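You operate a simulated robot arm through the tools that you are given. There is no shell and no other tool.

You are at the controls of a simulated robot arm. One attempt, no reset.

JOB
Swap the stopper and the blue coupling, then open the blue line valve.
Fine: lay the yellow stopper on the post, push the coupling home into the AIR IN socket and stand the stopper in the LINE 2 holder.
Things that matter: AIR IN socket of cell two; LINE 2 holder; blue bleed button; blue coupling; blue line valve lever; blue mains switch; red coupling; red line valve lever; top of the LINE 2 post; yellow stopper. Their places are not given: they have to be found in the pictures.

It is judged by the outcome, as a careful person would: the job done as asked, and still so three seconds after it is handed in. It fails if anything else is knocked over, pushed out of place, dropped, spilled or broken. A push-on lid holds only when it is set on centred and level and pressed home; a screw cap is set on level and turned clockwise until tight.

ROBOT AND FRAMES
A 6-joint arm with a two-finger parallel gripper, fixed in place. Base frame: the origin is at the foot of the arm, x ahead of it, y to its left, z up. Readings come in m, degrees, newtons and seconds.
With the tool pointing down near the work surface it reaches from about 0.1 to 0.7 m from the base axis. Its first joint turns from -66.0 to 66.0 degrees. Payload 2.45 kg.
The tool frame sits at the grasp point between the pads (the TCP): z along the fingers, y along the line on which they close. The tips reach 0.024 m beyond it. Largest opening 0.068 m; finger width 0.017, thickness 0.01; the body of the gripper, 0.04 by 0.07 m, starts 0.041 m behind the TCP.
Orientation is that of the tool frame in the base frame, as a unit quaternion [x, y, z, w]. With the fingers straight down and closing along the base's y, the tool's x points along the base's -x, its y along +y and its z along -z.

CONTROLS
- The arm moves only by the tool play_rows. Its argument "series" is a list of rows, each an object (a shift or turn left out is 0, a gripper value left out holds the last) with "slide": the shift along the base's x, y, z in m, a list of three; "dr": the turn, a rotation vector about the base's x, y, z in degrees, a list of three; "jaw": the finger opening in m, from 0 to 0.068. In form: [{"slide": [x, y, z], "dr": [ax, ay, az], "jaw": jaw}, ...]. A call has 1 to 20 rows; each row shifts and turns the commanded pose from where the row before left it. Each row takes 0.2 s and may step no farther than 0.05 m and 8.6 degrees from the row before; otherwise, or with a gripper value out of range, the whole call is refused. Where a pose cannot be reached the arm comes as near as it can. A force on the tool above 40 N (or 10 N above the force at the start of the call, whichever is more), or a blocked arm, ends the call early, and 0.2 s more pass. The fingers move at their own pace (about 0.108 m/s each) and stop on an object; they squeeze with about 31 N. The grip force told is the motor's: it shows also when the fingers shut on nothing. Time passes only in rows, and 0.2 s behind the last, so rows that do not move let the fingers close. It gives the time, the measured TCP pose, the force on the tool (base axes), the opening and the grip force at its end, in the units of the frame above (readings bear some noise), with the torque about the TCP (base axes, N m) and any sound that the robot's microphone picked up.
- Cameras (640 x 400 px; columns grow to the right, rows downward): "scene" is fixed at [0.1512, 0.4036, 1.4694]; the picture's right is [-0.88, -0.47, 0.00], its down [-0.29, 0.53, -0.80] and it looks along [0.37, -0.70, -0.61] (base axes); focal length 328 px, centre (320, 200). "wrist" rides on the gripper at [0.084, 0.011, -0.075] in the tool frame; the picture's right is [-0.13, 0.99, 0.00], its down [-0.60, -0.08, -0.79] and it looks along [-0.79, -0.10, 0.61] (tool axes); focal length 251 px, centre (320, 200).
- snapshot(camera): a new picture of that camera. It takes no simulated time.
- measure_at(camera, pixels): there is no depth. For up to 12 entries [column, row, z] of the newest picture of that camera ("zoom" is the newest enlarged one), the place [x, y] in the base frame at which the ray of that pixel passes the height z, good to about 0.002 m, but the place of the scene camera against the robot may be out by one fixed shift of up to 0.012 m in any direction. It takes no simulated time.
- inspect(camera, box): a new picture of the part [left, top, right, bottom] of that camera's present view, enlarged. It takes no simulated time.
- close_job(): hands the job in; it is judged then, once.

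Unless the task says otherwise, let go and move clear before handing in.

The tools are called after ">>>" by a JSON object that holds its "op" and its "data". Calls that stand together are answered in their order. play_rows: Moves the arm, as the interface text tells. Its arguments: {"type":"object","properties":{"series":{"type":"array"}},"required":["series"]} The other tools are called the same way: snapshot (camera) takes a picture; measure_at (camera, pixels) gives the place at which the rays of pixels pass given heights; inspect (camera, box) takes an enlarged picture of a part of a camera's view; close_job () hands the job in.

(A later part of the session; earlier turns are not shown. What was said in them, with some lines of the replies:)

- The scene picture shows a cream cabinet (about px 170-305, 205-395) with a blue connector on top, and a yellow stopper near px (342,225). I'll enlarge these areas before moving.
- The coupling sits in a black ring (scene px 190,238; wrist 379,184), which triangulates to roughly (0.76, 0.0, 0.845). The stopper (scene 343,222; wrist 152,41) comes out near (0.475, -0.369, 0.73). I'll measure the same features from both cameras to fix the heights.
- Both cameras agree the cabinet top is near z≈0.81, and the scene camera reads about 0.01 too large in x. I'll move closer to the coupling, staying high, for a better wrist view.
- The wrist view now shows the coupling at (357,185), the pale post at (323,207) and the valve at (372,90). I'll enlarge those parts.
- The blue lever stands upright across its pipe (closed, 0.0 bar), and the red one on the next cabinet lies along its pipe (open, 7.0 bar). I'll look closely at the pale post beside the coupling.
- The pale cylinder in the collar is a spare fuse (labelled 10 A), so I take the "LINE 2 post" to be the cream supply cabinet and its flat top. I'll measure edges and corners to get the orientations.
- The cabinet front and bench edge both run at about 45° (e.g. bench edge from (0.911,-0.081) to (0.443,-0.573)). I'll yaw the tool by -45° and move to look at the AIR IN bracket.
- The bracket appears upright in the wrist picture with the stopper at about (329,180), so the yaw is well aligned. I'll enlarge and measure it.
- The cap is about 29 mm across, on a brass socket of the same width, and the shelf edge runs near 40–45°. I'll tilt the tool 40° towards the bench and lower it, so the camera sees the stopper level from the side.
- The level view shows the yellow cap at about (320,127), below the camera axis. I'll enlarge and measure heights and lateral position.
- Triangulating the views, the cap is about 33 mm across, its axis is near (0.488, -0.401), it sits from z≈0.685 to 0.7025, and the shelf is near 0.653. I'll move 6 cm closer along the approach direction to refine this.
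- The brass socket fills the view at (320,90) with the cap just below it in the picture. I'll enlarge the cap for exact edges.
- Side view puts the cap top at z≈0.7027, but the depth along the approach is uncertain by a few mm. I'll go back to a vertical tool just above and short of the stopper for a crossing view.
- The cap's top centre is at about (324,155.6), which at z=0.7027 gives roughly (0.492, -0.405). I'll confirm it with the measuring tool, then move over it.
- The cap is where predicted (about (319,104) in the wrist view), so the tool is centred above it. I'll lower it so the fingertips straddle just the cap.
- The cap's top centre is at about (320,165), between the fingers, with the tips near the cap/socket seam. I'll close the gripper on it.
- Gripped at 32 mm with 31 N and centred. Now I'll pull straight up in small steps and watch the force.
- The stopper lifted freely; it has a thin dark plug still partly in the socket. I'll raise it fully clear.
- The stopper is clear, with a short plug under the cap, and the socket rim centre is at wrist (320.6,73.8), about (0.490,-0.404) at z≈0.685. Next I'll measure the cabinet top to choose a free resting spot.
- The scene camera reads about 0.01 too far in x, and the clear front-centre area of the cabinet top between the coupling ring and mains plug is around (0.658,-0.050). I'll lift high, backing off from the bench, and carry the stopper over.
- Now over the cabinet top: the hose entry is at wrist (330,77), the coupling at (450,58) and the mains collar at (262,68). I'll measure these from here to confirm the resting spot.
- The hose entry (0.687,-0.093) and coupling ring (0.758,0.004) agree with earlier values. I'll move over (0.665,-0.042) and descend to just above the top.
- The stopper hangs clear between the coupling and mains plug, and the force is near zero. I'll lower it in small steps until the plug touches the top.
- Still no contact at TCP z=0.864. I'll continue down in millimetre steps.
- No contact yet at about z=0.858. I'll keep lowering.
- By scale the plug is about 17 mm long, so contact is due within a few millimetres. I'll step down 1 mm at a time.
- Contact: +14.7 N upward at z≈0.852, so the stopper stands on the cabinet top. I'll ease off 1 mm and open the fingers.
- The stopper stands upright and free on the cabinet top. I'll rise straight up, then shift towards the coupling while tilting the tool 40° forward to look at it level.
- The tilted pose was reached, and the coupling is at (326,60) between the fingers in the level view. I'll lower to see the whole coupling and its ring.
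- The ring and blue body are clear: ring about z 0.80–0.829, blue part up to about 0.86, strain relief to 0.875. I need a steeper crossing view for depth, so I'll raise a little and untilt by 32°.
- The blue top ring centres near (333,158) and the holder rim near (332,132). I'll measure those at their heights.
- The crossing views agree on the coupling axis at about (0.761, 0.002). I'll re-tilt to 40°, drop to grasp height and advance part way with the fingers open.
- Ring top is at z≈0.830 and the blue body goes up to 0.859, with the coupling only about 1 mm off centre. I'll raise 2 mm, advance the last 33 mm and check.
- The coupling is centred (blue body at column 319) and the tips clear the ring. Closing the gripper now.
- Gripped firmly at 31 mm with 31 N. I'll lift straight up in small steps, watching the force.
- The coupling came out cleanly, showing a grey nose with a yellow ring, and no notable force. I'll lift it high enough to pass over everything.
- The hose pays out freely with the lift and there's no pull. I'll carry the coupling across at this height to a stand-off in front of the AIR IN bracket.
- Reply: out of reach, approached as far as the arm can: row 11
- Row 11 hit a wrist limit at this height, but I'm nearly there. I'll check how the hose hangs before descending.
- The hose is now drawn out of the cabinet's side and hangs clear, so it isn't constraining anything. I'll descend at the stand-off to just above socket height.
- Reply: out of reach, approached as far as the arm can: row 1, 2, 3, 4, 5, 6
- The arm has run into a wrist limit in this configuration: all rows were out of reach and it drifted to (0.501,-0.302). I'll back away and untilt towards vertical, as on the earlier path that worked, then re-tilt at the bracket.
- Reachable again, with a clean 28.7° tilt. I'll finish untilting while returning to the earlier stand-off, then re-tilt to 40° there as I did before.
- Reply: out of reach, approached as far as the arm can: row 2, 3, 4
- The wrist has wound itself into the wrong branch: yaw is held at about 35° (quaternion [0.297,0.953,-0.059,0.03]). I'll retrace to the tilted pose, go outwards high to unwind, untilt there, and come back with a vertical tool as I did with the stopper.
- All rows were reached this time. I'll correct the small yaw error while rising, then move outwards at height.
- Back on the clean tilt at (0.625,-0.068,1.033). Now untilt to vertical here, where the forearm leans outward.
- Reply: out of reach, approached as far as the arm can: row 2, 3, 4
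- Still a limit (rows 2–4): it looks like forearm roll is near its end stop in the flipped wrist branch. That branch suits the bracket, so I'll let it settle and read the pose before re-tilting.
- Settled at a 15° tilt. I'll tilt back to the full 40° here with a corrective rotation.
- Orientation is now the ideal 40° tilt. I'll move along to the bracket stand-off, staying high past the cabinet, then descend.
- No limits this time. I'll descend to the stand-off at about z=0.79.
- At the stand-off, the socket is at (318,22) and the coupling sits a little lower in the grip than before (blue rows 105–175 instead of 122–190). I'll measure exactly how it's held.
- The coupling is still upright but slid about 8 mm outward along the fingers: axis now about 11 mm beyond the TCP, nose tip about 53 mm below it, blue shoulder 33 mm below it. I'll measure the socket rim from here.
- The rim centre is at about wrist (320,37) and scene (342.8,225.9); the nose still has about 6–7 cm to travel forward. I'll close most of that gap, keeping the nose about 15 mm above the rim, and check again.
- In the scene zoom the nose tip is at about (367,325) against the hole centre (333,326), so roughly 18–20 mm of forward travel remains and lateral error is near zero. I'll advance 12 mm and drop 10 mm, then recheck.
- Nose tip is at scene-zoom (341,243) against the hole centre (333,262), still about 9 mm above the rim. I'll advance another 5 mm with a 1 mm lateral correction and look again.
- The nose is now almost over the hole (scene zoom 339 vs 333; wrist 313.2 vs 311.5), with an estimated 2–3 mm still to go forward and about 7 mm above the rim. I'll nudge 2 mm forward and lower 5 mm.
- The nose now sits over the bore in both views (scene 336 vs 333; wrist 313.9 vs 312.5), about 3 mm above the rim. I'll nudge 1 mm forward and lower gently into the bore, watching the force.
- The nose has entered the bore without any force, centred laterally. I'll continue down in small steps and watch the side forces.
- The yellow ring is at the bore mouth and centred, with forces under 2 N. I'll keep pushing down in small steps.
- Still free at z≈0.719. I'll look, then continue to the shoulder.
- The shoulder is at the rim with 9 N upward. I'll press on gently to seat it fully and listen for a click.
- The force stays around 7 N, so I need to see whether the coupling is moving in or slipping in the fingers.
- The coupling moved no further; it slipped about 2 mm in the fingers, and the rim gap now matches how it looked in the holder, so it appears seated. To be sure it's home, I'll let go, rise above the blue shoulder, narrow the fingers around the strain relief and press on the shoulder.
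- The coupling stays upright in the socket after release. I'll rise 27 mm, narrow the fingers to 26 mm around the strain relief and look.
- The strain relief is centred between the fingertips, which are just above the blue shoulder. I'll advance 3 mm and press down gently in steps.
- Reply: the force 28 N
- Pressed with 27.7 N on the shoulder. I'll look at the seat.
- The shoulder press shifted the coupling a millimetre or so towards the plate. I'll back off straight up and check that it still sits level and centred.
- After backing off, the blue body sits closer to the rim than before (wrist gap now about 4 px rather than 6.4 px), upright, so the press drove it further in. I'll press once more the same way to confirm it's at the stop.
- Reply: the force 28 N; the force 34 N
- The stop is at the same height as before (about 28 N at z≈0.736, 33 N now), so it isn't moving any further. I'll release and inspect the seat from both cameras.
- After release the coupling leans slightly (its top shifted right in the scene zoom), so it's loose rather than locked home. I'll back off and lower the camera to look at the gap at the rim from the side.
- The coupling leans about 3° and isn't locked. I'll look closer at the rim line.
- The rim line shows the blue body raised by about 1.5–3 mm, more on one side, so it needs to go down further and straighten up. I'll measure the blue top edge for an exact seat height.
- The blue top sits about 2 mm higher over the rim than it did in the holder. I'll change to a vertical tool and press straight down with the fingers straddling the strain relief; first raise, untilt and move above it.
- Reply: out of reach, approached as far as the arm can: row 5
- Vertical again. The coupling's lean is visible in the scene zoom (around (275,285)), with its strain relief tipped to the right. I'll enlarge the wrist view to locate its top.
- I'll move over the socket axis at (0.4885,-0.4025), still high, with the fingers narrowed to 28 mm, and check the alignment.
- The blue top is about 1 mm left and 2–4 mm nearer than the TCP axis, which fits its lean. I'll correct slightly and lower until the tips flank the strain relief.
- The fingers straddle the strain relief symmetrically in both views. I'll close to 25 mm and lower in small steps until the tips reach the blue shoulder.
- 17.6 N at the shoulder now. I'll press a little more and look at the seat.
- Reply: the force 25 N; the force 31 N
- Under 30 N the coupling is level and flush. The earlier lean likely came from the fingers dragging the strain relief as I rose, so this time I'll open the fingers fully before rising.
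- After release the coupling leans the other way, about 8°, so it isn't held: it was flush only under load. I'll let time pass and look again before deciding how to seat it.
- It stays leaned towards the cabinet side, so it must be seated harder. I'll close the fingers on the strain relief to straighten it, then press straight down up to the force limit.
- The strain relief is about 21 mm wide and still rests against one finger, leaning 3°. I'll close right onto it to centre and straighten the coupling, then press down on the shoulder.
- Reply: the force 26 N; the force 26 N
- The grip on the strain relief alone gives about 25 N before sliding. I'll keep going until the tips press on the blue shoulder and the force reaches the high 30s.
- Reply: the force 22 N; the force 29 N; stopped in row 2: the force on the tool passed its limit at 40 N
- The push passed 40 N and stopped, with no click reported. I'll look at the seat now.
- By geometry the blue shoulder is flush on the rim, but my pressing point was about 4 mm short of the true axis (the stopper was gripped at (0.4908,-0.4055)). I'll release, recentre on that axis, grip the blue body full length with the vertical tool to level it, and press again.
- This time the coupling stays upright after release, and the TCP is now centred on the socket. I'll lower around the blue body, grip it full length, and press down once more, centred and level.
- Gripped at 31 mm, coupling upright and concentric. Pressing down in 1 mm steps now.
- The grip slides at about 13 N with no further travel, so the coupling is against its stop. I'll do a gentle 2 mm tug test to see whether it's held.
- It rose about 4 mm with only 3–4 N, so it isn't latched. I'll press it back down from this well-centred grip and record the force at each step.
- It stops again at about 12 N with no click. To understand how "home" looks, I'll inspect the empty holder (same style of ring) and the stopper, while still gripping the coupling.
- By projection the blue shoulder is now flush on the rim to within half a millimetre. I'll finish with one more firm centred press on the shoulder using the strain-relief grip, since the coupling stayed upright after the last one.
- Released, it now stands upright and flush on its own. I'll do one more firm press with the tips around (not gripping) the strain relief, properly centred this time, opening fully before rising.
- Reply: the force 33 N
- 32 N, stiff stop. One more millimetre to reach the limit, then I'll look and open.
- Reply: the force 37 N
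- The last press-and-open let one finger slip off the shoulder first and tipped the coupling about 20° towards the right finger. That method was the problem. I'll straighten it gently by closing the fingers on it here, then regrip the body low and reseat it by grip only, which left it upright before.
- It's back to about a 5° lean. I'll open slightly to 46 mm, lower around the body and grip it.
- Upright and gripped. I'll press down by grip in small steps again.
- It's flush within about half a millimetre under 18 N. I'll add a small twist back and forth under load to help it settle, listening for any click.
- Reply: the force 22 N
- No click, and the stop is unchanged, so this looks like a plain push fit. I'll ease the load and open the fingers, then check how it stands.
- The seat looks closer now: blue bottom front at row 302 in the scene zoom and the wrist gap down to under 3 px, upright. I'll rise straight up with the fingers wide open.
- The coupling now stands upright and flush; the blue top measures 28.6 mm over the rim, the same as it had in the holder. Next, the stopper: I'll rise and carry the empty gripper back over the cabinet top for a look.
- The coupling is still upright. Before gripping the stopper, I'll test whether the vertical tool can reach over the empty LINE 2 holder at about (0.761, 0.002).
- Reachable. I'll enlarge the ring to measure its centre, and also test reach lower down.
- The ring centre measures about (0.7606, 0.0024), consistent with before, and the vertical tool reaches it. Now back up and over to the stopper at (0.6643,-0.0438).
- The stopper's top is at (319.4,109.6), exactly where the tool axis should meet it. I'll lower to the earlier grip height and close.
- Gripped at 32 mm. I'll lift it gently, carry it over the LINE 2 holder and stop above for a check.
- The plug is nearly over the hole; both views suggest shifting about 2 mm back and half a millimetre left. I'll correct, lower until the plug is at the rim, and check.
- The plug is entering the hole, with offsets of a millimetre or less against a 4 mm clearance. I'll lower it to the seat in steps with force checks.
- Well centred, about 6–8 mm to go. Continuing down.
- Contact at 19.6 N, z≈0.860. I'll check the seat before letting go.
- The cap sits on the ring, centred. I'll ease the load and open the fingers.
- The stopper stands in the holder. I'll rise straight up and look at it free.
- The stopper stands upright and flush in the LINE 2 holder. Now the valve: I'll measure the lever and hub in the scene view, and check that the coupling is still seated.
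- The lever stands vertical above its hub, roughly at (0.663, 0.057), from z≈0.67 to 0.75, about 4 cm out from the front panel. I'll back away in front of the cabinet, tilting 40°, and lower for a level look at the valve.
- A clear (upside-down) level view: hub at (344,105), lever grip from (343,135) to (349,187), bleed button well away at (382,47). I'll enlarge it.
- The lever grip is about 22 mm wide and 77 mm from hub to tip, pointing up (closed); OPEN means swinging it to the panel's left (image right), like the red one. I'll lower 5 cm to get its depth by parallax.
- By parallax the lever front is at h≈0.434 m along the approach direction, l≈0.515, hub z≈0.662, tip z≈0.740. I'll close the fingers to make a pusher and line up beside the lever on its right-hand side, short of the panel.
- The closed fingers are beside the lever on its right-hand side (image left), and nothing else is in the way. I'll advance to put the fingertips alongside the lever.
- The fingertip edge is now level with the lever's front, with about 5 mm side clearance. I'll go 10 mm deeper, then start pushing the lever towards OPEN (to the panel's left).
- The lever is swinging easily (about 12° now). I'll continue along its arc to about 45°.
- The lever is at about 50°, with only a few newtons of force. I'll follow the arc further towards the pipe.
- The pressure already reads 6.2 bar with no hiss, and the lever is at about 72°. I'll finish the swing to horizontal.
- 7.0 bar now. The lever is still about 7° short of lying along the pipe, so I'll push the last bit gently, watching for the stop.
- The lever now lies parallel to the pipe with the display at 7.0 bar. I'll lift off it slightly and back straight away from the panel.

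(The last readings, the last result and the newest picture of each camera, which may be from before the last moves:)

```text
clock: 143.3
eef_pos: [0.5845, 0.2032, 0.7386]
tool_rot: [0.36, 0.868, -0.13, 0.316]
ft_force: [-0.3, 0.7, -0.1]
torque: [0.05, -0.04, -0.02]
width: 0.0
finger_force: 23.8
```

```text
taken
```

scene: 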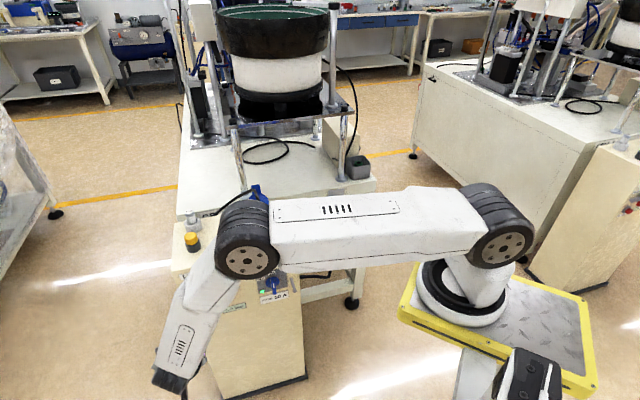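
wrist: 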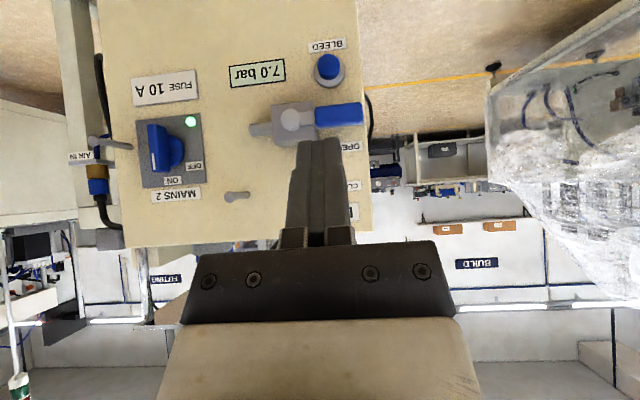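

Pressure holds at 7.0 bar and the lever stays open. I'll raise the arm clear so I can check everything in the scene view.

>>> {"op": "inspect", "data": {"camera": "wrist", "box": [50, 120, 178, 240]}}

>>> {"op": "play_rows", "data": {"series": [{"slide": [-0.01, 0, 0.035]}, {"slide": [-0.015, -0.01, 0.035], "dr": [4.714, 4.714, 0]}, {"slide": [-0.02, -0.015, 0.035], "dr": [4.714, 4.714, 0]}, {"slide": [-0.02, -0.015, 0.035], "dr": [4.714, 4.714, 0]}, {"slide": [-0.02, -0.015, 0.035], "dr": [4.714, 4.714, 0]}, {"slide": [-0.02, -0.015, 0.035], "dr": [4.714, 4.714, 0]}, {"slide": [-0.02, -0.01, 0.035], "dr": [4.714, 4.714, 0]}, {"slide": [-0.02, 0, 0.035]}, {"slide": [-0.02, 0, 0.03]}, {"slide": [-0.02, 0, 0.03]}, {}]}}

>>> {"op": "snapshot", "data": {"camera": "scene"}}

>>> {"op": "snapshot", "data": {"camera": "wrist"}}

```text
3.33 times, centred on (114, 180) of wrist
```

zoom: 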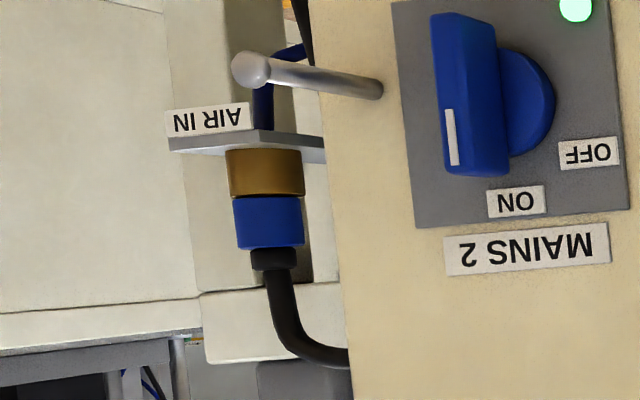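

```text
clock: 145.7
eef_pos: [0.3998, 0.1243, 1.0782]
tool_rot: [0.382, 0.924, 0.0, 0.001]
ft_force: [-0.7, -0.2, -0.3]
torque: [0.02, -0.04, -0.04]
width: 0.0001
finger_force: 23.9
```

```text
taken
```

scene: 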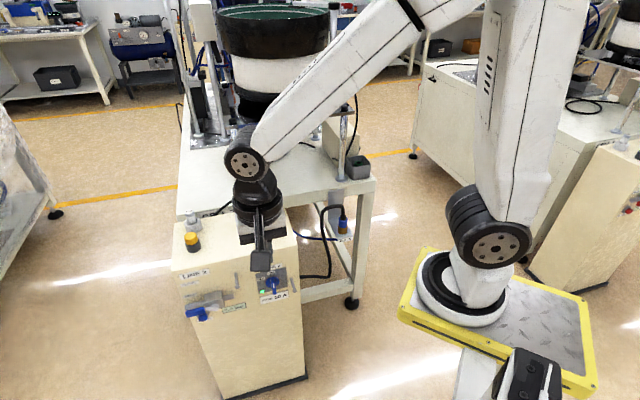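

```text
taken
```

wrist: 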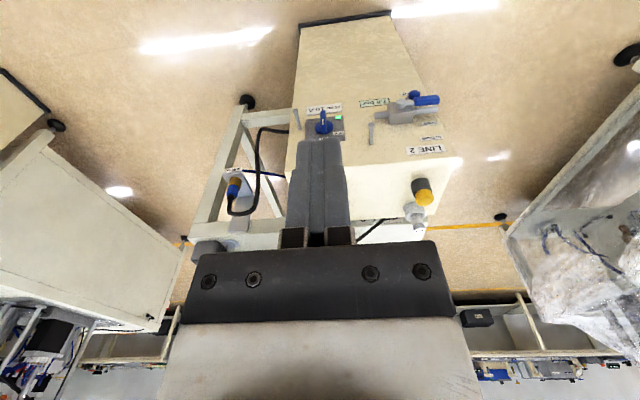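

From the side the coupling sits flush and upright on the brass socket. I'll do a final close check of the coupling, stopper, valve and gauge.

>>> {"op": "inspect", "data": {"camera": "scene", "box": [326, 205, 366, 230]}}

>>> {"op": "inspect", "data": {"camera": "scene", "box": [180, 275, 260, 325]}}

>>> {"op": "inspect", "data": {"camera": "scene", "box": [166, 205, 246, 255]}}

>>> {"op": "inspect", "data": {"camera": "scene", "box": [560, 130, 640, 230]}}

```text
16.00 times, centred on (346, 218) of scene
```

zoom: 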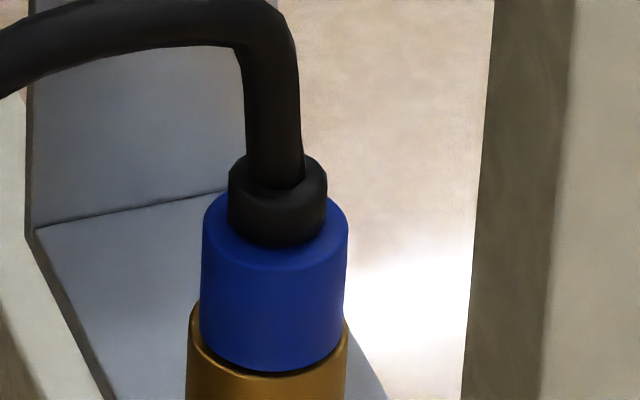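

```text
8.00 times, centred on (220, 300) of scene
```

zoom: 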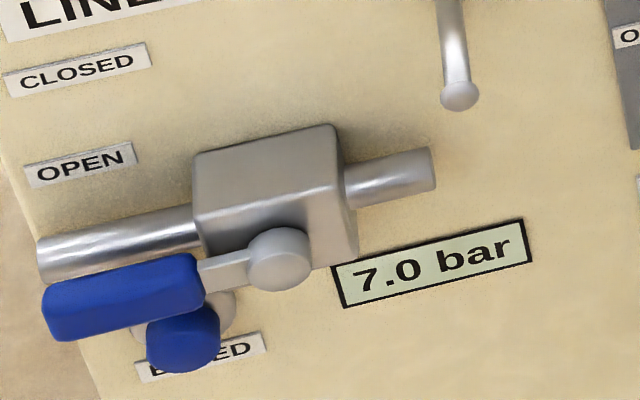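

```text
8.00 times, centred on (206, 230) of scene
```

zoom: 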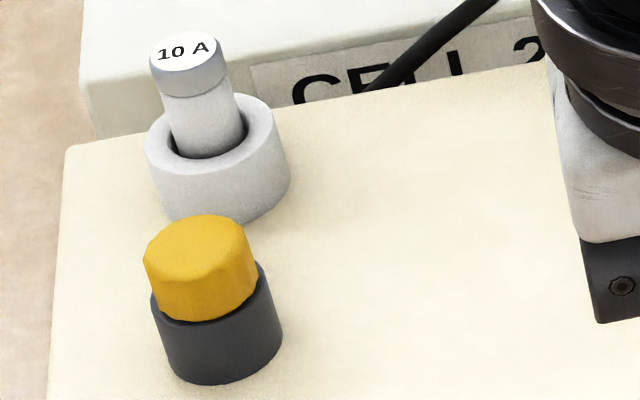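

```text
4.00 times, centred on (600, 180) of scene
```

zoom: 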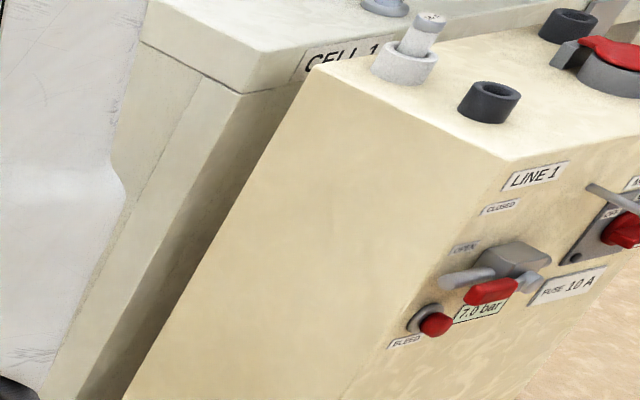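

Everything checks out:
- The coupling has stayed upright and flush through several seconds at 7.0 bar.
- The blue lever lies along its pipe towards OPEN.
- The stopper stands in the LINE 2 holder.
- The mains switch, fuse, red valve and bleed button look unchanged.

The arm is clear, so I'm handing in.

>>> {"op": "close_job", "data": {}}

```text
The job is handed in.
```

I finished the swap and opened the blue line valve, then handed the job in; I haven't seen the verdict.

- **Coupling:** it is in the AIR IN socket of cell two, upright and flush. I never heard a click. In a pull test partway through, it came up about 4 mm with only 3–4 N. I then reseated it deeper. It has stayed put since, including several seconds at 7.0 bar, but it seems held only by the push fit.
- **Stopper:** it stands upright in the LINE 2 holder. I rested it on top of the cream cabinet in between, because I took that cabinet to be the LINE 2 post.
- **Valve:** the blue lever lies along its pipe towards OPEN, and the display went from 0.0 to 7.0 bar with no hiss.

During seating, one of my presses tipped the coupling about 20°. I straightened it before the final seating.

The mains switch, bleed button, fuse and the red valve and switch looked unchanged in the last pictures. The red coupling was out of view, but the arm never went near it.
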